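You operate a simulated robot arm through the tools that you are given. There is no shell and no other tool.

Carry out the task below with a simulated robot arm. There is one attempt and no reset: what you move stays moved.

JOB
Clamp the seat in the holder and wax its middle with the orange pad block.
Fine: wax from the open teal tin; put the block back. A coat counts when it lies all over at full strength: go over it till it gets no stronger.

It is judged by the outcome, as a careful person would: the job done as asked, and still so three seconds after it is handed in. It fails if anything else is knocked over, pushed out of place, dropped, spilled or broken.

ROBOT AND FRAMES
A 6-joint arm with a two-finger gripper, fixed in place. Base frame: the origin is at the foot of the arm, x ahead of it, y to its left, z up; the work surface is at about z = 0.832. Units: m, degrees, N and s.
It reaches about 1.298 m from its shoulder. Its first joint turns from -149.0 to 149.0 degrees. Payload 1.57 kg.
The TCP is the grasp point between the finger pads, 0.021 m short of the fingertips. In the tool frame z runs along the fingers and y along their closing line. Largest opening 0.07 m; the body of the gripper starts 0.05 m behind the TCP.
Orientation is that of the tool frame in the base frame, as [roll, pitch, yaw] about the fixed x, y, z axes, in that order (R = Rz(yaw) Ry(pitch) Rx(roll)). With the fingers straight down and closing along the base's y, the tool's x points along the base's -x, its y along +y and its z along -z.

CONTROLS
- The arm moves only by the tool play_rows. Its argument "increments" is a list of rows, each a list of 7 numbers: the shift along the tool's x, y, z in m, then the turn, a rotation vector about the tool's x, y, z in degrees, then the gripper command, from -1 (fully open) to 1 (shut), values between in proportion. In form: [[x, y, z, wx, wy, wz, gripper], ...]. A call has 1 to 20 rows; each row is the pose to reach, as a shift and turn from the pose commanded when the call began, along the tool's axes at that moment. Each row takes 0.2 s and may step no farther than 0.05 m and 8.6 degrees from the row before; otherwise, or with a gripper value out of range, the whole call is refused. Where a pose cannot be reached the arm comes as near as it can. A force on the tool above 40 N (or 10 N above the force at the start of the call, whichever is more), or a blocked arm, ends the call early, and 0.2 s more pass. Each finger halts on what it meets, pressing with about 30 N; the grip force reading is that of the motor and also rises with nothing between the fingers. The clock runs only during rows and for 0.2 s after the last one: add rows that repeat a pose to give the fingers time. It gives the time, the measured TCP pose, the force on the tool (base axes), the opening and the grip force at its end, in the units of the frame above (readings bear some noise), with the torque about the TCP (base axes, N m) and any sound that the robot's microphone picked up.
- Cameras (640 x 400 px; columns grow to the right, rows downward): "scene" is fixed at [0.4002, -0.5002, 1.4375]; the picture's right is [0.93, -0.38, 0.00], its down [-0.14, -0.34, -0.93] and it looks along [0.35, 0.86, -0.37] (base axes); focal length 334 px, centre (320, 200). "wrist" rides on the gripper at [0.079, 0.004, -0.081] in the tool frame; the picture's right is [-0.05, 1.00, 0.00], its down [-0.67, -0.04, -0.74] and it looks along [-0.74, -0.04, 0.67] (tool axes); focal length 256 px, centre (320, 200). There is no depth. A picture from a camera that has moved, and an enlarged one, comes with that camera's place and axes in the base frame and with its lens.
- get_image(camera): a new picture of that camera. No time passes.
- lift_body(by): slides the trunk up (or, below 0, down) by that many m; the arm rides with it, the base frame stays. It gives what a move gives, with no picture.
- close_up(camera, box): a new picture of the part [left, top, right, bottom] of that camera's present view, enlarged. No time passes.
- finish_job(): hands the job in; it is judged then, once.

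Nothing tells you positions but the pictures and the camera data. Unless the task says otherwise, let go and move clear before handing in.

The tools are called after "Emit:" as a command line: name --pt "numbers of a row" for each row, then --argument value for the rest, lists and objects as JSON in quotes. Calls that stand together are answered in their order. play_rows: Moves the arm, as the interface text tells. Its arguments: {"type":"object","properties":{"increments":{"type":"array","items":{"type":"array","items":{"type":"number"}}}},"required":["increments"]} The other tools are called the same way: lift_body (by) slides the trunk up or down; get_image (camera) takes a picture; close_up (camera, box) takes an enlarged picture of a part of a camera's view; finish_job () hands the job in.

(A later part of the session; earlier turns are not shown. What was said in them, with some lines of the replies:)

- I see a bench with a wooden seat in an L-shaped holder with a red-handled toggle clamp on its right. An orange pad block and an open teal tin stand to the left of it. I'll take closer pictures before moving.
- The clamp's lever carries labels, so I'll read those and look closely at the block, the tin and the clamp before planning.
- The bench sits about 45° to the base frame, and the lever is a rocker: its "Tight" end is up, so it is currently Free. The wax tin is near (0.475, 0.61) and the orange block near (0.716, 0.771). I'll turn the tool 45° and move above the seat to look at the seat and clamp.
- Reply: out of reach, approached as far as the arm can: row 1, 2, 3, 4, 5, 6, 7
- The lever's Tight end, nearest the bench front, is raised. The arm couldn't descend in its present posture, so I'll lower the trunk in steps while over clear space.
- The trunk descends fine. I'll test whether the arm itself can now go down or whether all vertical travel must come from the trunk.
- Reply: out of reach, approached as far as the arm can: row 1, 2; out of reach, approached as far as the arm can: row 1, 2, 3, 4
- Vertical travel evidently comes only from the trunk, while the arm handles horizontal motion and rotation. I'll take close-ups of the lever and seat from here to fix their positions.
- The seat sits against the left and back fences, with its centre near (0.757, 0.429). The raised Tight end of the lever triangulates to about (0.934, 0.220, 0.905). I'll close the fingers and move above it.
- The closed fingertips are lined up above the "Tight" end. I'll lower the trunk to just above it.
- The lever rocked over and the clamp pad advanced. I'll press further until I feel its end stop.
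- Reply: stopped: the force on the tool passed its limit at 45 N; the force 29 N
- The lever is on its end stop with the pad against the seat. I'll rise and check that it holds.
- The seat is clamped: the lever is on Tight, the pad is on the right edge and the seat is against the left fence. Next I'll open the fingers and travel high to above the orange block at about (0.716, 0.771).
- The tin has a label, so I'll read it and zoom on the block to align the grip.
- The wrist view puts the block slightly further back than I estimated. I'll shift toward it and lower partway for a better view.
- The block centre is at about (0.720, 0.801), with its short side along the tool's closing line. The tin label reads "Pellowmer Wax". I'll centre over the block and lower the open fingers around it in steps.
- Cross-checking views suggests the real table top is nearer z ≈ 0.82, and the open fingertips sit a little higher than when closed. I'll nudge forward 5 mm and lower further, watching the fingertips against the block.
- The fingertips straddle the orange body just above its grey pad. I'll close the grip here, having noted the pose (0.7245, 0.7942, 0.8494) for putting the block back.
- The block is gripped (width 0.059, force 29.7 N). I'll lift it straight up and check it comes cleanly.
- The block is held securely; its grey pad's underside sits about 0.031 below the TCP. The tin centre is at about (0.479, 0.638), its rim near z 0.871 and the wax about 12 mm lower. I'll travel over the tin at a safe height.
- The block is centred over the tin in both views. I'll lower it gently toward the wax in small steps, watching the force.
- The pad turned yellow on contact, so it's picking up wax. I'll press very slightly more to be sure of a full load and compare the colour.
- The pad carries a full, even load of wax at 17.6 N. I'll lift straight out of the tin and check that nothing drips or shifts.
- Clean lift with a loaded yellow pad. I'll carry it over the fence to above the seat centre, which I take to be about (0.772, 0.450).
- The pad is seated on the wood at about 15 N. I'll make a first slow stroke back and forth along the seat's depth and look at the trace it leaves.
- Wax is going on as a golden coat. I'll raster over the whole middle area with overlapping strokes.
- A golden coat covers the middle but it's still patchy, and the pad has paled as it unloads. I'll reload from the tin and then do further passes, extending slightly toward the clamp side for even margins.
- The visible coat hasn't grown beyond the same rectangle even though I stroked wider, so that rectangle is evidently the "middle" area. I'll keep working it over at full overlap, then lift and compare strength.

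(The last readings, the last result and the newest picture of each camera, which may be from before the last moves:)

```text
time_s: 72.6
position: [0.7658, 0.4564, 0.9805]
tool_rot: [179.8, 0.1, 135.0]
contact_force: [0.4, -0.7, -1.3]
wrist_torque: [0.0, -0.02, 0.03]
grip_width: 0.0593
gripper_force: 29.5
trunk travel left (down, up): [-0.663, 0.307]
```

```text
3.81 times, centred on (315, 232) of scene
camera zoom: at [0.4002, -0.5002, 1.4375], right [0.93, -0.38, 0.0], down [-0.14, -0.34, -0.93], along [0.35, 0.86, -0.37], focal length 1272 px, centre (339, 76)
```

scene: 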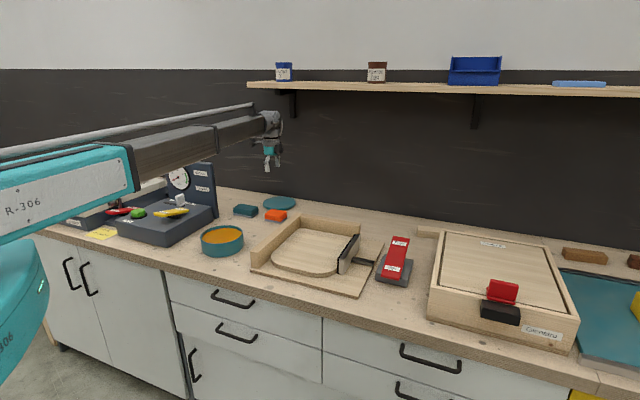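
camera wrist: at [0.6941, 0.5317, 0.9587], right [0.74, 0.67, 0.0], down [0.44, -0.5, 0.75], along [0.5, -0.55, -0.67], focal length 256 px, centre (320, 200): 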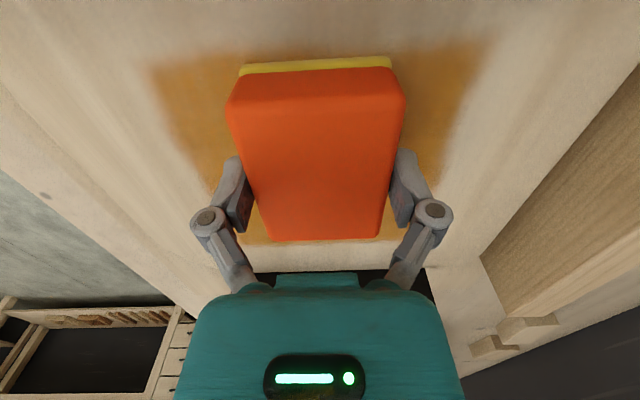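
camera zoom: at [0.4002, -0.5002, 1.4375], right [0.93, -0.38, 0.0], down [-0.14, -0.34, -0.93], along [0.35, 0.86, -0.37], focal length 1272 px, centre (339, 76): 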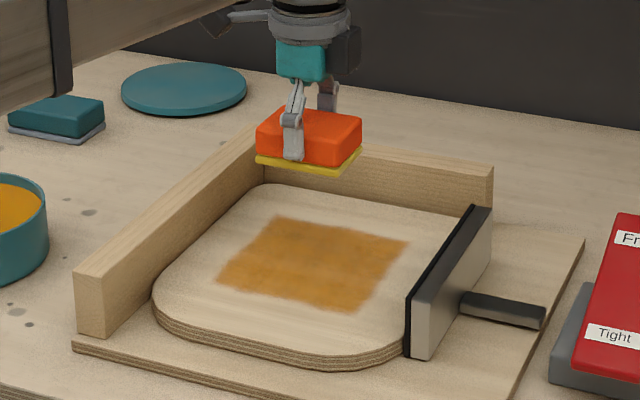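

The boundary is unchanged and the pad has kept most of its wax this time, which suggests the coat is near saturation. I'll move aside to view the coat from above with the wrist camera.

Emit:
play_rows --pt "0.02 0.04 0 0 0 0 1" --pt "0.04 0.08 0 0 0 0 1" --pt "0.06 0.12 0 0 0 0 1" --pt "0.08 0.155 0 0 0 0 1" --pt "0.088 0.17 0 0 0 0 1" --pt "0.088 0.17 0 0 0 0 1"

Emit:
lift_body --by 0.07

Emit:
get_image --camera "wrist"

Emit:
close_up --camera "wrist" --box '[60, 0, 260, 190]'

```text
time_s: 74.0
position: [0.8229, 0.6382, 0.9816]
tool_rot: [179.9, 0.0, 135.0]
contact_force: [-0.1, 0.3, -0.3]
wrist_torque: [0.04, 0.02, 0.0]
grip_width: 0.0593
gripper_force: 30.2
trunk travel left (down, up): [-0.663, 0.307]
```

```text
time_s: 75.1
position: [0.8237, 0.6381, 1.0517]
tool_rot: [179.8, 0.1, 135.0]
contact_force: [-0.3, 0.3, -0.7]
wrist_torque: [-0.01, 0.0, 0.05]
grip_width: 0.0592
gripper_force: 29.1
trunk travel left (down, up): [-0.733, 0.237]
```

```text
taken
camera wrist: at [0.7692, 0.6984, 1.1308], right [0.74, 0.67, 0.0], down [0.44, -0.5, 0.75], along [0.5, -0.55, -0.67], focal length 256 px, centre (320, 200)
```

wrist: 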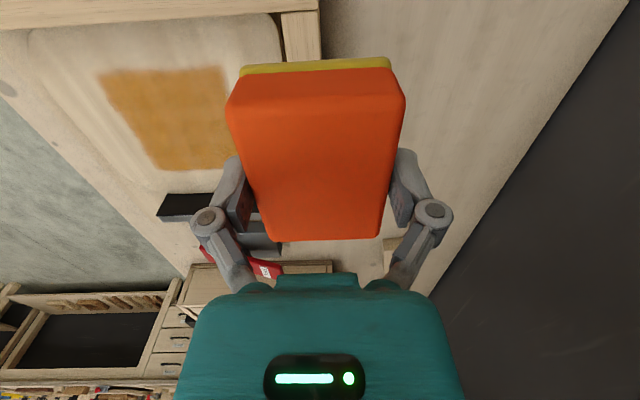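

```text
2.11 times, centred on (160, 95) of wrist
camera zoom: at [0.7692, 0.6984, 1.1308], right [0.74, 0.67, 0.0], down [0.44, -0.5, 0.75], along [0.5, -0.55, -0.67], focal length 539 px, centre (657, 421)
```

zoom: 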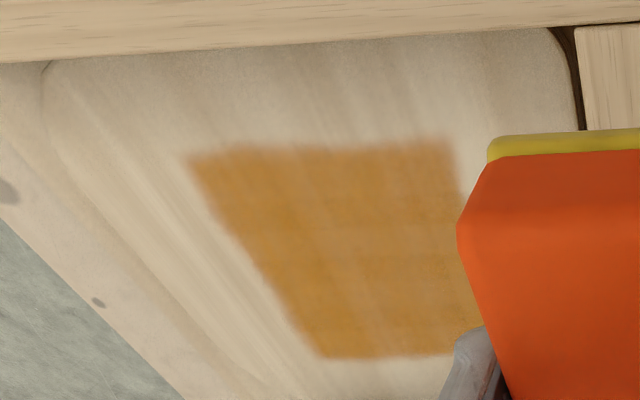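

From above the coat looks fairly even, covering a square about 0.135 m across centred near (0.764, 0.454). To be sure it's at full strength I'll reload and go over it again firmly, then compare.

Emit:
play_rows --pt "0.0305 -0.0304 0 0 0 0 1" --pt "0.061 -0.0608 0 0 0 0 1" --pt "0.0915 -0.0912 0 0 0 0 1" --pt "0.122 -0.1216 0 0 0 0 1" --pt "0.1525 -0.152 0 0 0 0 1" --pt "0.183 -0.1824 0 0 0 0 1" --pt "0.2135 -0.2128 0 0 0 0 1" --pt "0.2441 -0.2433 0 0 0 0 1" --pt "0.2441 -0.2433 0 0 0 0 1" --pt "0.2441 -0.2433 0 0 0 0 1"

Emit:
lift_body --by -0.148

Emit:
close_up --camera "scene" --box '[190, 200, 260, 260]'

```text
time_s: 77.3
position: [0.4781, 0.6391, 1.0497]
tool_rot: [179.8, 0.0, 135.0]
contact_force: [0.1, 0.3, -1.0]
wrist_torque: [0.03, -0.02, -0.01]
grip_width: 0.0594
gripper_force: 30.5
trunk travel left (down, up): [-0.733, 0.237]
```

```text
time_s: 79.0
position: [0.4784, 0.6387, 0.9035]
tool_rot: [179.8, 0.1, 135.0]
contact_force: [0.0, 0.2, -1.3]
wrist_torque: [-0.01, -0.01, -0.01]
grip_width: 0.0592
gripper_force: 29.9
trunk travel left (down, up): [-0.585, 0.385]
```

```text
6.67 times, centred on (225, 230) of scene
camera zoom: at [0.4002, -0.5002, 1.4375], right [0.93, -0.38, 0.0], down [-0.14, -0.34, -0.93], along [0.35, 0.86, -0.37], focal length 2226 px, centre (953, 0)
```

zoom: 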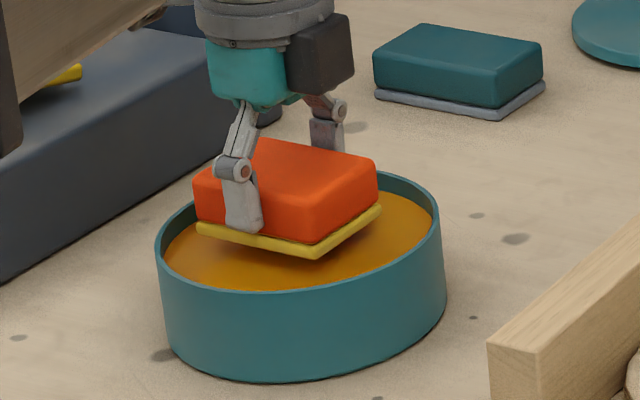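

Emit:
lift_body --by -0.0115

Emit:
lift_body --by -0.001

Emit:
lift_body --by 0.09

Emit:
play_rows --pt "-0.042 0.009 0 0 0 0 1" --pt "-0.085 0.018 0 0 0 0 1" --pt "-0.128 0.0275 0 0 0 0 1" --pt "-0.17 0.037 0 0 0 0 1" --pt "-0.213 0.046 0 0 0 0 1" --pt "-0.256 0.055 0 0 0 0 1" --pt "-0.3 0.065 0 0 0 0 1" --pt "-0.333 0.072 0 0 0 0 1" --pt "-0.333 0.072 0 0 0 0 1" --pt "-0.333 0.072 0 0 0 0 1"

Emit:
close_up --camera "scene" --box '[250, 180, 380, 285]'

```text
time_s: 79.6
position: [0.4784, 0.6383, 0.8911]
tool_rot: [179.8, 0.1, 135.0]
contact_force: [-0.2, 0.6, -1.8]
wrist_torque: [0.0, -0.01, 0.02]
grip_width: 0.0593
gripper_force: 30.4
trunk travel left (down, up): [-0.573, 0.397]
```

```text
time_s: 80.1
position: [0.4777, 0.6383, 0.8917]
tool_rot: [179.7, 0.2, 134.9]
contact_force: [1.7, 2.6, 10.7]
wrist_torque: [-0.09, 0.02, 0.02]
grip_width: 0.0595
gripper_force: 30.0
trunk travel left (down, up): [-0.572, 0.398]
```

```text
time_s: 81.4
position: [0.4783, 0.6403, 0.9806]
tool_rot: [179.8, 0.1, 134.9]
contact_force: [-0.3, -0.1, -1.0]
wrist_torque: [-0.02, -0.01, -0.04]
grip_width: 0.0593
gripper_force: 29.8
trunk travel left (down, up): [-0.662, 0.308]
```

```text
time_s: 83.6
position: [0.7639, 0.4546, 0.9801]
tool_rot: [179.8, 0.2, 135.0]
contact_force: [-0.5, -0.6, -1.3]
wrist_torque: [0.02, 0.0, 0.01]
grip_width: 0.059
gripper_force: 30.2
trunk travel left (down, up): [-0.662, 0.308]
```

```text
3.81 times, centred on (315, 232) of scene
camera zoom: at [0.4002, -0.5002, 1.4375], right [0.93, -0.38, 0.0], down [-0.14, -0.34, -0.93], along [0.35, 0.86, -0.37], focal length 1272 px, centre (339, 76)
```

zoom: 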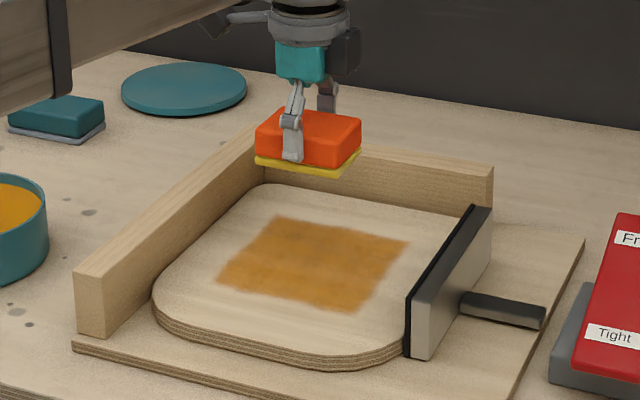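

I'm above the middle area's centre with a fresh load. I'll lower into contact again.

Emit:
lift_body --by -0.095

Emit:
lift_body --by -0.007

Emit:
lift_body --by -0.001

```text
time_s: 84.8
position: [0.7641, 0.4544, 0.8852]
tool_rot: [179.8, 0.0, 134.9]
contact_force: [-0.5, -0.5, -1.6]
wrist_torque: [-0.01, -0.02, -0.03]
grip_width: 0.0591
gripper_force: 29.5
trunk travel left (down, up): [-0.567, 0.403]
```

```text
time_s: 85.4
position: [0.7646, 0.4537, 0.8786]
tool_rot: [179.8, 0.1, 135.1]
contact_force: [0.5, -0.1, -0.9]
wrist_torque: [0.0, 0.02, -0.01]
grip_width: 0.0593
gripper_force: 30.3
trunk travel left (down, up): [-0.56, 0.41]
```

```text
time_s: 85.9
position: [0.765, 0.4545, 0.8781]
tool_rot: [179.7, 0.2, 135.0]
contact_force: [2.4, 2.4, 9.8]
wrist_torque: [-0.06, 0.12, -0.03]
grip_width: 0.0594
gripper_force: 30.4
trunk travel left (down, up): [-0.559, 0.411]
```

Emit:
lift_body --by -0.0005

Emit:
play_rows --pt "0.02 -0.03 0 0 0 0 1" --pt "0.045 -0.055 0 0 0 0 1" --pt "0.045 -0.02 0 0 0 0 1" --pt "0.045 0.02 0 0 0 0 1" --pt "0.045 0.055 0 0 0 0 1" --pt "0.015 0.055 0 0 0 0 1" --pt "0.015 0.02 0 0 0 0 1" --pt "0.015 -0.02 0 0 0 0 1" --pt "0.015 -0.055 0 0 0 0 1" --pt "-0.015 -0.055 0 0 0 0 1" --pt "-0.015 -0.02 0 0 0 0 1" --pt "-0.015 0.02 0 0 0 0 1" --pt "-0.015 0.055 0 0 0 0 1" --pt "-0.045 0.055 0 0 0 0 1" --pt "-0.045 0.02 0 0 0 0 1" --pt "-0.045 -0.02 0 0 0 0 1" --pt "-0.045 -0.055 0 0 0 0 1" --pt "-0.02 -0.04 0 0 0 0 1" --pt "0 -0.02 0 0 0 0 1" --pt "0 0 0 0 0 0 1"

Emit:
play_rows --pt "-0.02 -0.03 0 0 0 0 1" --pt "-0.045 -0.055 0 0 0 0 1" --pt "-0.015 -0.055 0 0 0 0 1" --pt "0.015 -0.055 0 0 0 0 1" --pt "0.045 -0.055 0 0 0 0 1" --pt "0.045 -0.025 0 0 0 0 1" --pt "0.015 -0.025 0 0 0 0 1" --pt "-0.015 -0.025 0 0 0 0 1" --pt "-0.045 -0.025 0 0 0 0 1" --pt "-0.045 0.005 0 0 0 0 1" --pt "-0.01 0.005 0 0 0 0 1" --pt "0.03 0.005 0 0 0 0 1" --pt "0.045 0.025 0 0 0 0 1" --pt "0.01 0.025 0 0 0 0 1" --pt "-0.03 0.025 0 0 0 0 1" --pt "-0.045 0.05 0 0 0 0 1" --pt "-0.01 0.055 0 0 0 0 1" --pt "0.03 0.055 0 0 0 0 1" --pt "0.045 0.055 0 0 0 0 1" --pt "0.02 0.02 0 0 0 0 1"

Emit:
lift_body --by 0.1035

Emit:
close_up --camera "scene" --box '[285, 220, 365, 275]'

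Emit:
close_up --camera "scene" --box '[250, 180, 380, 285]'

```text
time_s: 86.4
position: [0.764, 0.455, 0.8774]
tool_rot: [179.7, 0.2, 135.0]
contact_force: [5.5, 2.6, 17.7]
wrist_torque: [0.12, 0.0, -0.03]
grip_width: 0.0594
gripper_force: 29.7
trunk travel left (down, up): [-0.559, 0.411]
```

```text
time_s: 90.6
position: [0.7643, 0.4557, 0.8767]
tool_rot: [179.8, 0.2, 135.1]
contact_force: [-0.3, -1.3, 4.2]
wrist_torque: [0.02, -0.11, -0.05]
grip_width: 0.0593
gripper_force: 30.0
trunk travel left (down, up): [-0.559, 0.411]
```

```text
time_s: 94.8
position: [0.7627, 0.4826, 0.8763]
tool_rot: [179.8, 0.1, 134.9]
contact_force: [0.4, -1.5, 3.2]
wrist_torque: [0.2, 0.04, 0.02]
grip_width: 0.0594
gripper_force: 30.1
trunk travel left (down, up): [-0.559, 0.411]
```

```text
time_s: 96.2
position: [0.7648, 0.4835, 0.9814]
tool_rot: [179.7, 0.1, 135.0]
contact_force: [0.0, -0.6, -1.0]
wrist_torque: [0.01, 0.04, -0.01]
grip_width: 0.0592
gripper_force: 29.9
trunk travel left (down, up): [-0.662, 0.308]
```

```text
7.27 times, centred on (325, 248) of scene
camera zoom: at [0.4002, -0.5002, 1.4375], right [0.93, -0.38, 0.0], down [-0.14, -0.34, -0.93], along [0.35, 0.86, -0.37], focal length 2428 px, centre (284, -146)
```

zoom: 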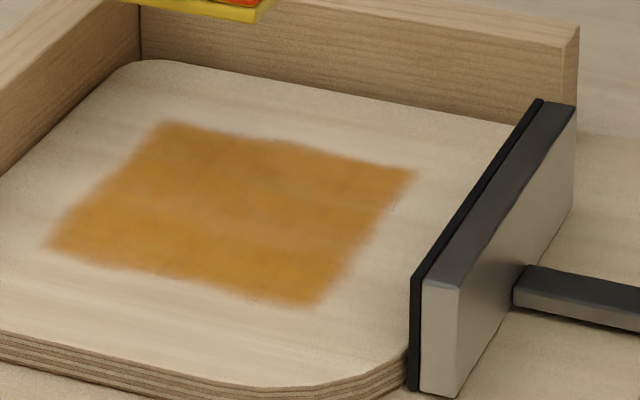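

```text
3.81 times, centred on (315, 232) of scene
camera zoom: at [0.4002, -0.5002, 1.4375], right [0.93, -0.38, 0.0], down [-0.14, -0.34, -0.93], along [0.35, 0.86, -0.37], focal length 1272 px, centre (339, 76)
```

zoom: 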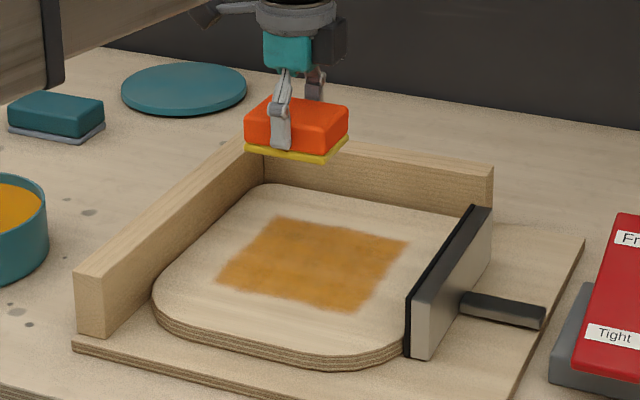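

The coat looks identical to before this extra pass and the pad kept its wax, so it appears to be at full strength. I'll check from the same overhead viewpoint as before.

Emit:
play_rows --pt "0.018 0.04 0 0 0 0 1" --pt "0.036 0.08 0 0 0 0 1" --pt "0.054 0.12 0 0 0 0 1" --pt "0.0678 0.1518 0 0 0 0 1" --pt "0.0678 0.1518 0 0 0 0 1"

Emit:
lift_body --by 0.071

Emit:
close_up --camera "wrist" --box '[60, 0, 260, 190]'

Emit:
close_up --camera "scene" --box '[250, 150, 380, 285]'

```text
time_s: 97.4
position: [0.822, 0.6378, 0.9807]
tool_rot: [179.9, 0.1, 134.9]
contact_force: [-0.2, 0.2, -0.8]
wrist_torque: [-0.01, -0.03, -0.01]
grip_width: 0.0594
gripper_force: 30.5
trunk travel left (down, up): [-0.662, 0.308]
```

```text
time_s: 98.5
position: [0.8221, 0.637, 1.0507]
tool_rot: [179.8, 0.0, 135.0]
contact_force: [-0.4, -0.1, -1.6]
wrist_torque: [0.02, -0.01, 0.04]
grip_width: 0.0592
gripper_force: 30.1
trunk travel left (down, up): [-0.733, 0.237]
```

```text
2.11 times, centred on (160, 95) of wrist
camera zoom: at [0.7686, 0.698, 1.1313], right [0.74, 0.67, 0.0], down [0.44, -0.5, 0.75], along [0.5, -0.55, -0.67], focal length 539 px, centre (657, 421)
```

zoom: 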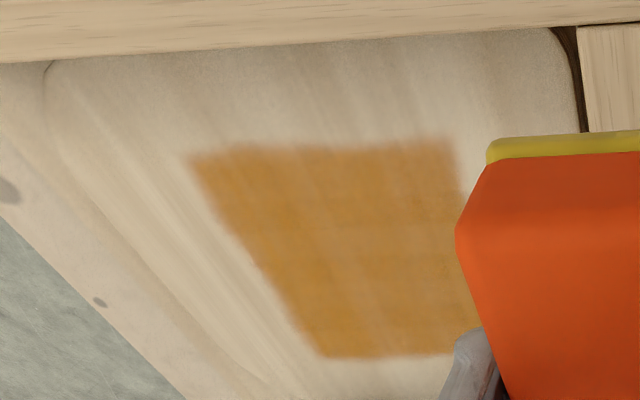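

```text
2.96 times, centred on (315, 218) of scene
camera zoom: at [0.4002, -0.5002, 1.4375], right [0.93, -0.38, 0.0], down [-0.14, -0.34, -0.93], along [0.35, 0.86, -0.37], focal length 989 px, centre (335, 148)
```

zoom: 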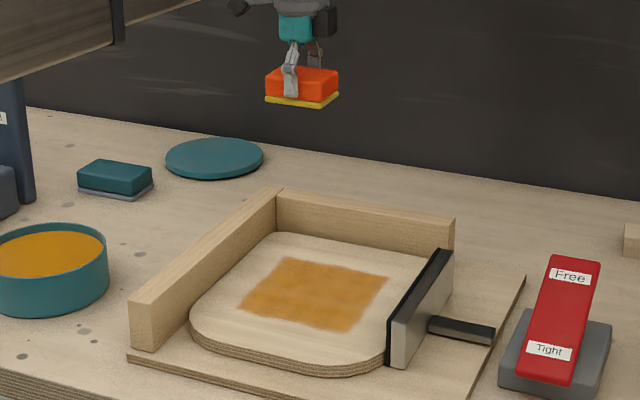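

The coat has become a touch more even than before, so I'll take a magnified reference view, then do another round and compare.

Emit:
close_up --camera "wrist" --box '[110, 55, 220, 175]'

Emit:
play_rows --pt "-0.02 -0.04 0 0 0 0 1" --pt "-0.04 -0.08 0 0 0 0 1" --pt "-0.06 -0.12 0 0 0 0 1" --pt "-0.08 -0.155 0 0 0 0 1" --pt "-0.0878 -0.1718 0 0 0 0 1" --pt "-0.0878 -0.1718 0 0 0 0 1"

Emit:
lift_body --by -0.165

```text
3.33 times, centred on (165, 115) of wrist
camera zoom: at [0.7686, 0.698, 1.1313], right [0.74, 0.67, 0.0], down [0.44, -0.5, 0.75], along [0.5, -0.55, -0.67], focal length 853 px, centre (837, 483)
```

zoom: 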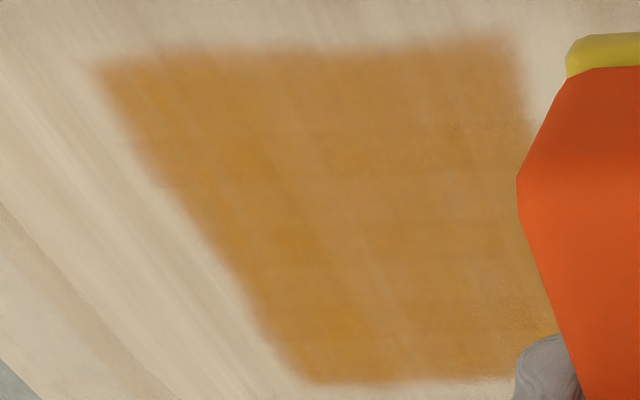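

```text
time_s: 99.9
position: [0.7634, 0.452, 1.0526]
tool_rot: [179.8, 0.1, 134.9]
contact_force: [0.9, -1.1, -0.3]
wrist_torque: [0.0, 0.01, 0.02]
grip_width: 0.0594
gripper_force: 30.4
trunk travel left (down, up): [-0.733, 0.237]
```

```text
time_s: 101.8
position: [0.7635, 0.4529, 0.8857]
tool_rot: [179.7, 0.0, 135.0]
contact_force: [1.2, -0.1, -0.7]
wrist_torque: [-0.02, -0.04, -0.02]
grip_width: 0.0594
gripper_force: 29.8
trunk travel left (down, up): [-0.568, 0.402]
```

Emit:
lift_body --by -0.009

Emit:
lift_body --by -0.001

```text
time_s: 102.3
position: [0.7637, 0.4539, 0.8776]
tool_rot: [179.7, 0.1, 135.0]
contact_force: [-0.9, -0.2, -0.7]
wrist_torque: [0.02, -0.02, -0.04]
grip_width: 0.0595
gripper_force: 30.4
trunk travel left (down, up): [-0.559, 0.411]
```

```text
time_s: 102.8
position: [0.7631, 0.4532, 0.877]
tool_rot: [179.6, 0.2, 134.9]
contact_force: [4.0, 1.6, 11.8]
wrist_torque: [-0.11, 0.16, 0.04]
grip_width: 0.0593
gripper_force: 30.1
trunk travel left (down, up): [-0.558, 0.412]
```

Emit:
lift_body --by -0.0005

Emit:
play_rows --pt "0.02 -0.03 0 0 0 0 1" --pt "0.045 -0.055 0 0 0 0 1" --pt "0.045 -0.02 0 0 0 0 1" --pt "0.045 0.02 0 0 0 0 1" --pt "0.045 0.055 0 0 0 0 1" --pt "0.015 0.055 0 0 0 0 1" --pt "0.015 0.02 0 0 0 0 1" --pt "0.015 -0.02 0 0 0 0 1" --pt "0.015 -0.055 0 0 0 0 1" --pt "-0.015 -0.055 0 0 0 0 1" --pt "-0.015 -0.02 0 0 0 0 1" --pt "-0.015 0.02 0 0 0 0 1" --pt "-0.015 0.055 0 0 0 0 1" --pt "-0.045 0.055 0 0 0 0 1" --pt "-0.045 0.02 0 0 0 0 1" --pt "-0.045 -0.02 0 0 0 0 1" --pt "-0.045 -0.055 0 0 0 0 1" --pt "-0.02 -0.04 0 0 0 0 1" --pt "0 -0.02 0 0 0 0 1" --pt "0 0 0 0 0 0 1"

Emit:
play_rows --pt "-0.02 -0.03 0 0 0 0 1" --pt "-0.045 -0.055 0 0 0 0 1" --pt "-0.015 -0.055 0 0 0 0 1" --pt "0.015 -0.055 0 0 0 0 1" --pt "0.045 -0.055 0 0 0 0 1" --pt "0.045 -0.025 0 0 0 0 1" --pt "0.015 -0.025 0 0 0 0 1" --pt "-0.015 -0.025 0 0 0 0 1" --pt "-0.045 -0.025 0 0 0 0 1" --pt "-0.045 0.005 0 0 0 0 1" --pt "-0.01 0.005 0 0 0 0 1" --pt "0.03 0.005 0 0 0 0 1" --pt "0.045 0.025 0 0 0 0 1" --pt "0.01 0.025 0 0 0 0 1" --pt "-0.03 0.025 0 0 0 0 1" --pt "-0.045 0.05 0 0 0 0 1" --pt "-0.01 0.055 0 0 0 0 1" --pt "0.03 0.055 0 0 0 0 1" --pt "0.045 0.055 0 0 0 0 1" --pt "0.02 0.02 0 0 0 0 1"

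Emit:
lift_body --by 0.105

Emit:
play_rows --pt "0.018 0.04 0 0 0 0 1" --pt "0.036 0.08 0 0 0 0 1" --pt "0.054 0.12 0 0 0 0 1" --pt "0.0678 0.1518 0 0 0 0 1" --pt "0.0678 0.1518 0 0 0 0 1"

Emit:
lift_body --by 0.07

Emit:
close_up --camera "wrist" --box '[110, 55, 220, 175]'

Emit:
close_up --camera "scene" --box '[285, 220, 365, 275]'

```text
time_s: 103.3
position: [0.7628, 0.4527, 0.8777]
tool_rot: [179.6, 0.1, 134.9]
contact_force: [6.4, 3.4, 18.7]
wrist_torque: [0.17, -0.06, -0.03]
grip_width: 0.0595
gripper_force: 29.7
trunk travel left (down, up): [-0.558, 0.412]
```

```text
time_s: 107.5
position: [0.7628, 0.4531, 0.8776]
tool_rot: [179.7, 0.3, 135.0]
contact_force: [-0.1, -0.6, 4.6]
wrist_torque: [0.06, -0.11, -0.03]
grip_width: 0.0595
gripper_force: 30.1
trunk travel left (down, up): [-0.558, 0.412]
```

```text
time_s: 111.7
position: [0.7613, 0.4823, 0.8759]
tool_rot: [179.8, 0.2, 134.9]
contact_force: [0.7, -0.9, 4.7]
wrist_torque: [0.2, 0.02, 0.0]
grip_width: 0.0592
gripper_force: 29.8
trunk travel left (down, up): [-0.558, 0.412]
```

```text
time_s: 113.1
position: [0.7631, 0.4819, 0.9802]
tool_rot: [179.8, 0.2, 135.0]
contact_force: [0.4, 0.0, -1.1]
wrist_torque: [0.01, -0.03, 0.02]
grip_width: 0.0594
gripper_force: 30.0
trunk travel left (down, up): [-0.663, 0.307]
```

```text
time_s: 114.3
position: [0.821, 0.637, 0.9813]
tool_rot: [179.9, 0.2, 134.9]
contact_force: [-0.4, 0.9, -0.3]
wrist_torque: [0.01, -0.02, 0.0]
grip_width: 0.0593
gripper_force: 30.0
trunk travel left (down, up): [-0.663, 0.307]
```

```text
time_s: 115.4
position: [0.8216, 0.6367, 1.0508]
tool_rot: [179.8, 0.1, 135.0]
contact_force: [-0.4, -0.3, -1.0]
wrist_torque: [0.01, -0.02, -0.04]
grip_width: 0.0593
gripper_force: 29.9
trunk travel left (down, up): [-0.733, 0.237]
```

```text
3.33 times, centred on (165, 115) of wrist
camera zoom: at [0.7677, 0.697, 1.1308], right [0.74, 0.67, 0.0], down [0.44, -0.5, 0.75], along [0.5, -0.55, -0.67], focal length 853 px, centre (837, 483)
```

zoom: 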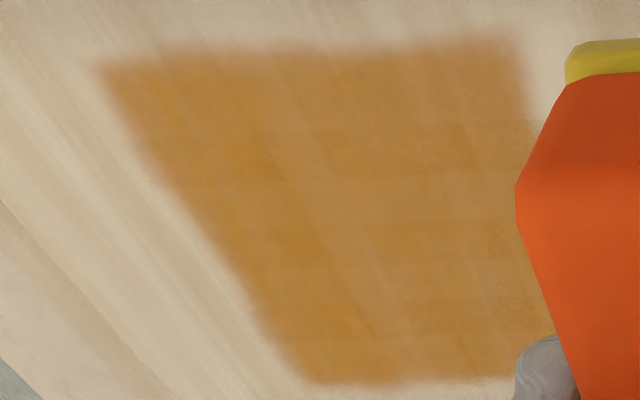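

```text
7.27 times, centred on (325, 248) of scene
camera zoom: at [0.4002, -0.5002, 1.4375], right [0.93, -0.38, 0.0], down [-0.14, -0.34, -0.93], along [0.35, 0.86, -0.37], focal length 2428 px, centre (284, -146)
```

zoom: 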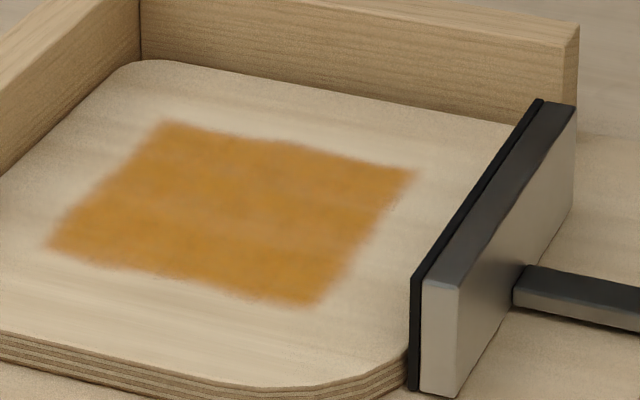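

No further change: the coat is even and gets no stronger. Now I'll carry the block back to where it stood, at TCP (0.725, 0.794).

Emit:
play_rows --pt "0.036 0.0086 0 0 0 0 1" --pt "0.072 0.0172 0 0 0 0 1" --pt "0.108 0.0258 0 0 0 0 1" --pt "0.144 0.0344 0 0 0 0 1" --pt "0.1791 0.0431 0 0 0 0 1" --pt "0.1791 0.0431 0 0 0 0 1" --pt "0.1791 0.0431 0 0 0 0 1"

Emit:
lift_body --by -0.18

Emit:
close_up --camera "scene" --box '[225, 170, 305, 240]'

Emit:
get_image --camera "wrist"

```text
time_s: 117.0
position: [0.7256, 0.7928, 1.0518]
tool_rot: [179.8, 0.1, 135.0]
contact_force: [-0.5, -0.3, -1.4]
wrist_torque: [0.01, -0.01, 0.0]
grip_width: 0.0595
gripper_force: 30.2
trunk travel left (down, up): [-0.733, 0.237]
```

```text
time_s: 119.0
position: [0.7259, 0.7936, 0.8712]
tool_rot: [179.7, 0.1, 135.0]
contact_force: [0.7, -0.5, -1.4]
wrist_torque: [-0.01, -0.02, 0.02]
grip_width: 0.0593
gripper_force: 29.4
trunk travel left (down, up): [-0.553, 0.417]
```

```text
5.71 times, centred on (265, 205) of scene
camera zoom: at [0.4002, -0.5002, 1.4375], right [0.93, -0.38, 0.0], down [-0.14, -0.34, -0.93], along [0.35, 0.86, -0.37], focal length 1908 px, centre (634, 171)
```

zoom: 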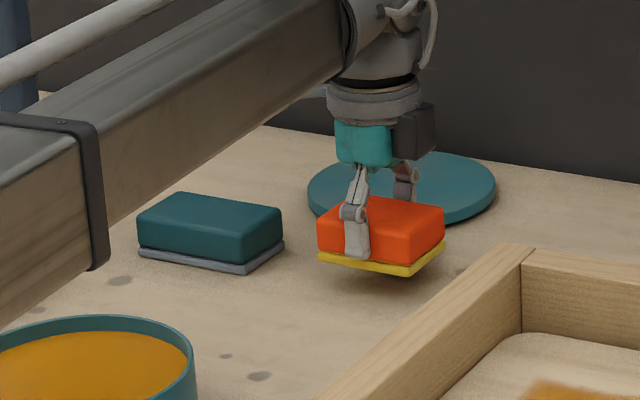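

```text
taken
camera wrist: at [0.6716, 0.8539, 0.9511], right [0.74, 0.67, 0.0], down [0.44, -0.5, 0.75], along [0.5, -0.55, -0.67], focal length 256 px, centre (320, 200)
```

wrist: 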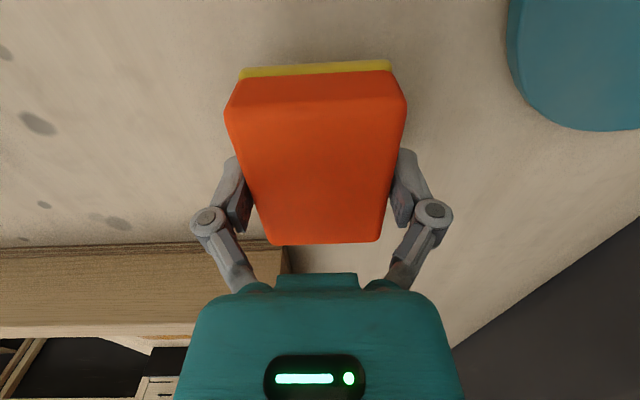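

Emit:
lift_body --by -0.018

Emit:
lift_body --by -0.003

Emit:
lift_body --by -0.001

Emit:
close_up --camera "scene" --box '[240, 180, 304, 230]'

```text
time_s: 119.6
position: [0.7251, 0.7934, 0.8528]
tool_rot: [179.8, 0.2, 135.0]
contact_force: [-0.2, 1.2, -1.4]
wrist_torque: [-0.01, 0.04, 0.01]
grip_width: 0.0594
gripper_force: 30.4
trunk travel left (down, up): [-0.535, 0.435]
```

```text
time_s: 120.2
position: [0.7248, 0.7938, 0.8505]
tool_rot: [179.8, 0.1, 134.9]
contact_force: [0.9, 1.0, -0.7]
wrist_torque: [0.0, 0.03, -0.01]
grip_width: 0.0595
gripper_force: 30.2
trunk travel left (down, up): [-0.532, 0.438]
```

```text
time_s: 120.7
position: [0.7262, 0.7948, 0.848]
tool_rot: [179.8, 0.1, 135.0]
contact_force: [-0.6, 0.9, -1.0]
wrist_torque: [-0.03, 0.03, 0.02]
grip_width: 0.0593
gripper_force: 30.1
trunk travel left (down, up): [-0.531, 0.439]
```

```text
8.00 times, centred on (272, 205) of scene
camera zoom: at [0.4002, -0.5002, 1.4375], right [0.93, -0.38, 0.0], down [-0.14, -0.34, -0.93], along [0.35, 0.86, -0.37], focal length 2671 px, centre (704, 160)
```

zoom: 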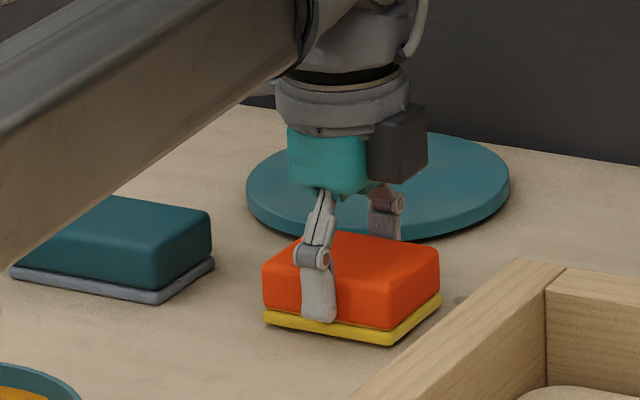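

Emit:
lift_body --by -0.001

Emit:
lift_body --by -0.001

```text
time_s: 121.2
position: [0.7268, 0.7943, 0.8471]
tool_rot: [179.7, 0.1, 135.0]
contact_force: [-0.6, 0.2, -2.5]
wrist_torque: [-0.03, -0.01, -0.02]
grip_width: 0.0595
gripper_force: 30.0
trunk travel left (down, up): [-0.53, 0.44]
```

```text
time_s: 121.7
position: [0.7254, 0.7937, 0.8471]
tool_rot: [179.8, 0.1, 135.0]
contact_force: [0.1, -1.0, -1.8]
wrist_torque: [0.02, 0.01, 0.0]
grip_width: 0.0594
gripper_force: 29.9
trunk travel left (down, up): [-0.529, 0.441]
```

Emit:
lift_body --by -0.001

Emit:
close_up --camera "scene" --box '[240, 180, 304, 230]'

```text
time_s: 122.2
position: [0.7261, 0.7937, 0.8463]
tool_rot: [179.6, 0.2, 135.0]
contact_force: [1.3, 1.1, 4.0]
wrist_torque: [-0.03, -0.02, 0.03]
grip_width: 0.0593
gripper_force: 29.7
trunk travel left (down, up): [-0.528, 0.442]
```

```text
8.00 times, centred on (272, 205) of scene
camera zoom: at [0.4002, -0.5002, 1.4375], right [0.93, -0.38, 0.0], down [-0.14, -0.34, -0.93], along [0.35, 0.86, -0.37], focal length 2671 px, centre (704, 160)
```

zoom: 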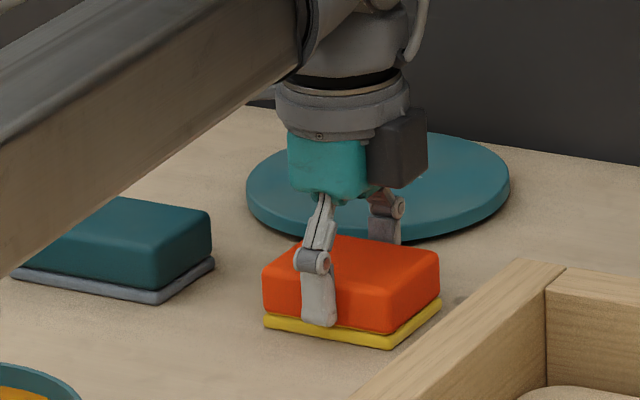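

The block is resting on the table exactly where it was. I'll open the fingers and rise clear.

Emit:
play_rows --pt "0 0 0 0 0 0 0.5" --pt "0 0 0 0 0 0 -0.2" --pt "0 0 0 0 0 0 -1" --pt "0 0 0 0 0 0 -1" --pt "0 0 0 0 0 0 -1" --pt "0 0 0 0 0 0 -1"

Emit:
close_up --camera "scene" --box '[240, 180, 304, 230]'

Emit:
get_image --camera "wrist"

```text
time_s: 123.6
position: [0.7259, 0.7942, 0.8461]
tool_rot: [179.7, 0.0, 135.0]
contact_force: [0.1, 0.1, 0.0]
wrist_torque: [-0.04, -0.01, -0.02]
grip_width: 0.07
gripper_force: 0.0
trunk travel left (down, up): [-0.528, 0.442]
```

```text
8.00 times, centred on (272, 205) of scene
camera zoom: at [0.4002, -0.5002, 1.4375], right [0.93, -0.38, 0.0], down [-0.14, -0.34, -0.93], along [0.35, 0.86, -0.37], focal length 2671 px, centre (704, 160)
```

zoom: 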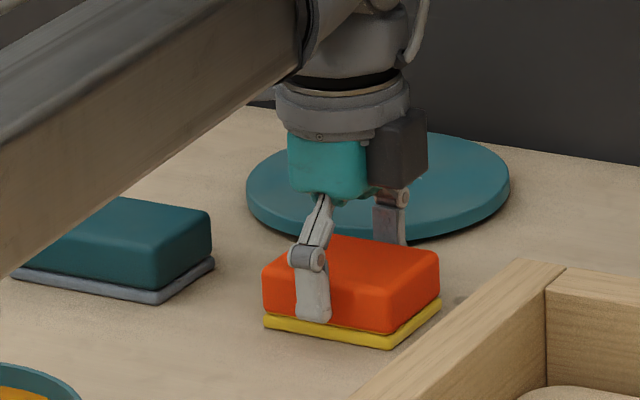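

```text
taken
camera wrist: at [0.6715, 0.8539, 0.9261], right [0.74, 0.67, 0.0], down [0.44, -0.5, 0.75], along [0.5, -0.55, -0.67], focal length 256 px, centre (320, 200)
```

wrist: 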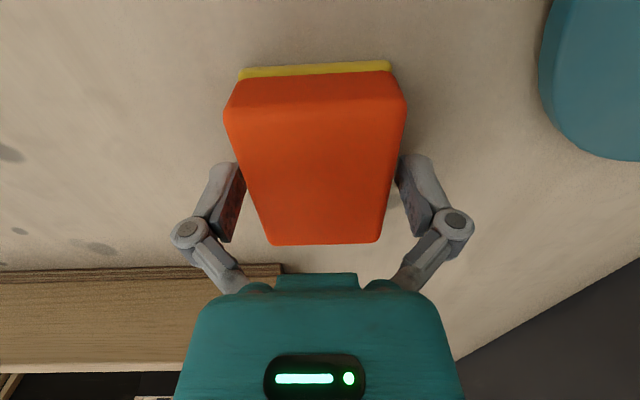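

Emit:
play_rows --pt "0 0.0012 0 0 0 0 -1" --pt "0 0.0012 0 0 0 0 -1"

Emit:
lift_body --by 0.01

Emit:
close_up --camera "scene" --box '[240, 180, 304, 230]'

```text
time_s: 124.2
position: [0.7271, 0.7943, 0.8456]
tool_rot: [179.9, 0.1, 135.0]
contact_force: [-0.9, 0.0, -0.1]
wrist_torque: [0.0, 0.01, 0.0]
grip_width: 0.0701
gripper_force: 0.1
trunk travel left (down, up): [-0.528, 0.442]
```

```text
time_s: 124.8
position: [0.7275, 0.7951, 0.8558]
tool_rot: [179.9, 0.1, 135.0]
contact_force: [0.4, -0.5, 0.0]
wrist_torque: [0.04, 0.02, -0.01]
grip_width: 0.0698
gripper_force: 0.2
trunk travel left (down, up): [-0.538, 0.432]
```

```text
8.00 times, centred on (272, 205) of scene
camera zoom: at [0.4002, -0.5002, 1.4375], right [0.93, -0.38, 0.0], down [-0.14, -0.34, -0.93], along [0.35, 0.86, -0.37], focal length 2671 px, centre (704, 160)
```

zoom: 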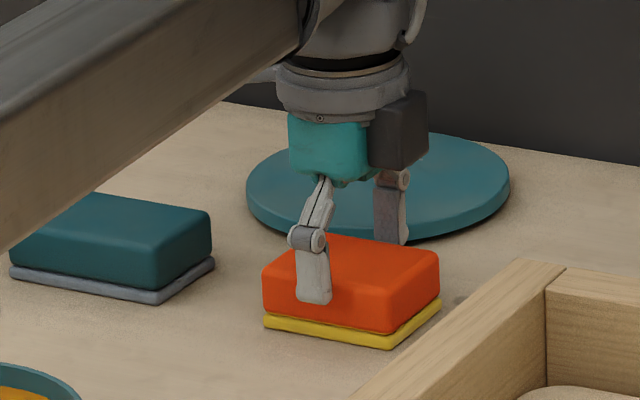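

The fingers are free and the block stays put. I'll rise well clear and take a final look over everything.

Emit:
lift_body --by 0.25

Emit:
get_image --camera "scene"

Emit:
close_up --camera "scene" --box '[190, 180, 430, 310]'

Emit:
get_image --camera "wrist"

```text
time_s: 127.4
position: [0.7264, 0.7947, 1.1045]
tool_rot: [179.8, 0.1, 135.2]
contact_force: [-0.3, 0.3, -0.1]
wrist_torque: [0.0, -0.02, -0.02]
grip_width: 0.0699
gripper_force: 0.0
trunk travel left (down, up): [-0.788, 0.182]
```

```text
taken
```

scene: 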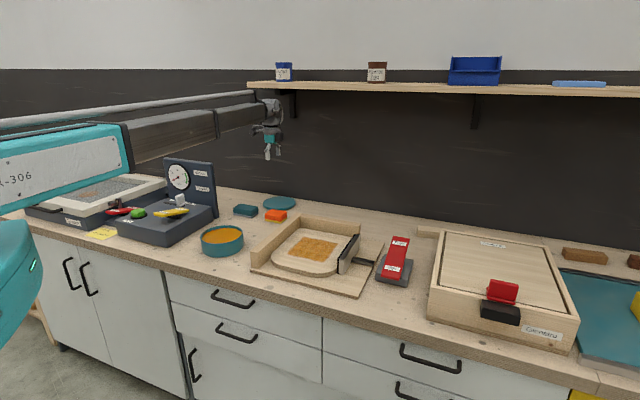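

```text
2.67 times, centred on (310, 245) of scene
camera zoom: at [0.4002, -0.5002, 1.4375], right [0.93, -0.38, 0.0], down [-0.14, -0.34, -0.93], along [0.35, 0.86, -0.37], focal length 890 px, centre (347, 80)
```

zoom: 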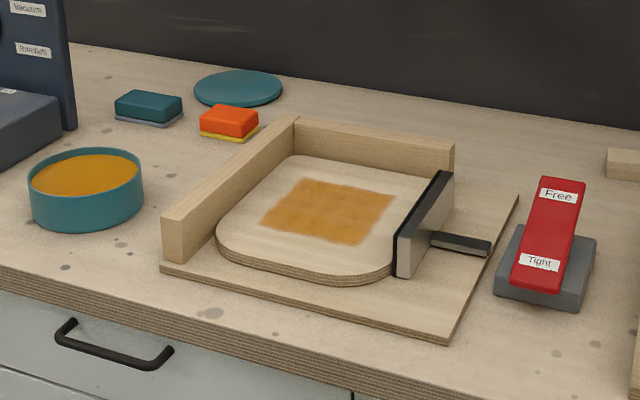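

```text
taken
camera wrist: at [0.6726, 0.855, 1.186], right [0.74, 0.67, 0.0], down [0.44, -0.5, 0.75], along [0.5, -0.55, -0.67], focal length 256 px, centre (320, 200)
```

wrist: 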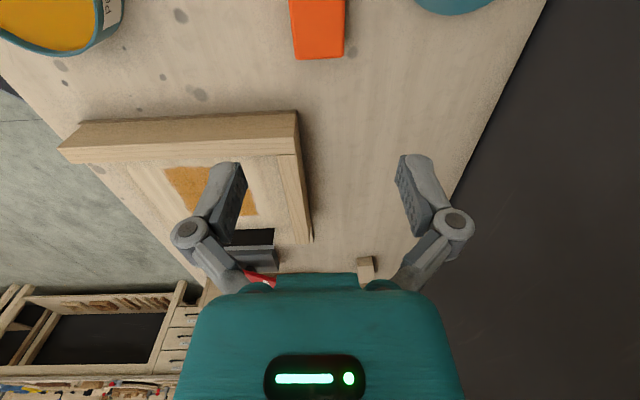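

Everything is in place. Before handing in, I'll take one unobstructed overhead look at the whole coat to confirm it's even right to its edges.

Emit:
play_rows --pt "-0.007 -0.04 0 0 0 0 -1" --pt "-0.014 -0.08 0 0 0 0 -1" --pt "-0.021 -0.12 0 0 0 0 -1" --pt "-0.028 -0.16 0 0 0 0 -1" --pt "-0.035 -0.2 0 0 0 0 -1" --pt "-0.0417 -0.2383 0 0 0 0 -1" --pt "-0.0417 -0.2383 0 0 0 0 -1"

Emit:
get_image --camera "wrist"

Emit:
close_up --camera "wrist" --box '[240, 80, 400, 200]'

```text
time_s: 129.0
position: [0.5872, 0.5974, 1.1058]
tool_rot: [179.8, 0.1, 135.0]
contact_force: [0.8, -0.2, -0.1]
wrist_torque: [0.02, 0.01, 0.0]
grip_width: 0.0702
gripper_force: 0.1
trunk travel left (down, up): [-0.788, 0.182]
```

```text
taken
camera wrist: at [0.5335, 0.657, 1.1861], right [0.74, 0.67, 0.0], down [0.44, -0.5, 0.75], along [0.5, -0.55, -0.67], focal length 256 px, centre (320, 200)
```

wrist: 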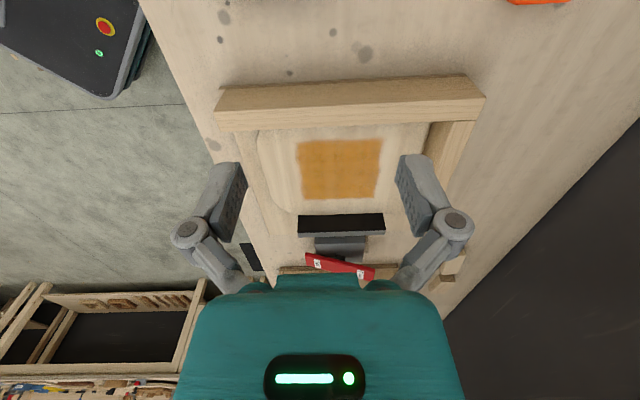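

```text
3.33 times, centred on (320, 140) of wrist
camera zoom: at [0.5335, 0.657, 1.1861], right [0.74, 0.67, 0.0], down [0.44, -0.5, 0.75], along [0.5, -0.55, -0.67], focal length 853 px, centre (320, 400)
```

zoom: 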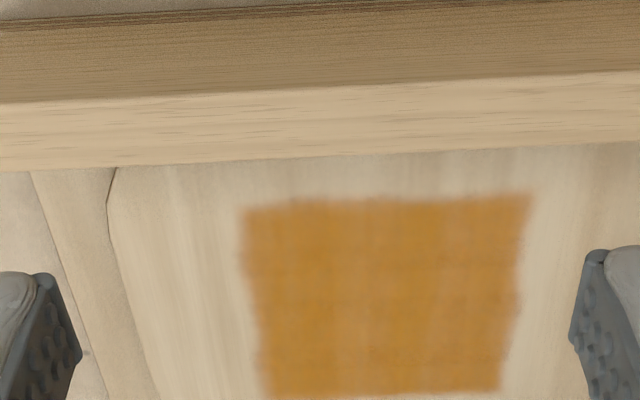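

The coat is an even golden square filling the seat's middle. The clamp is on Tight, the block is back in its place, the tin is undisturbed and the gripper is clear, so I'm handing the job in.

Emit:
finish_job

```text
The job is handed in.
```

The seat is clamped in the holder, its middle is waxed, and the orange block is back in its original place. The job is handed in; I haven't been shown a verdict.

- **Clamp:** the lever is on Tight, with the clamp pad against the seat and the seat pushed against the left fence.
- **Wax:** the coat is an even golden square about 0.135 m across, centred on the seat. I loaded the pad three times from the teal tin. The last full round of strokes made no visible difference and used almost no wax, so I took the coat to be at full strength.
- **Coat area:** I took that square to be the "middle", because strokes beyond it left no visible wax.
- **Everything else:** in the last pictures nothing else looks moved or spilled. The gripper is open and clear. The block's pad still carries wax.
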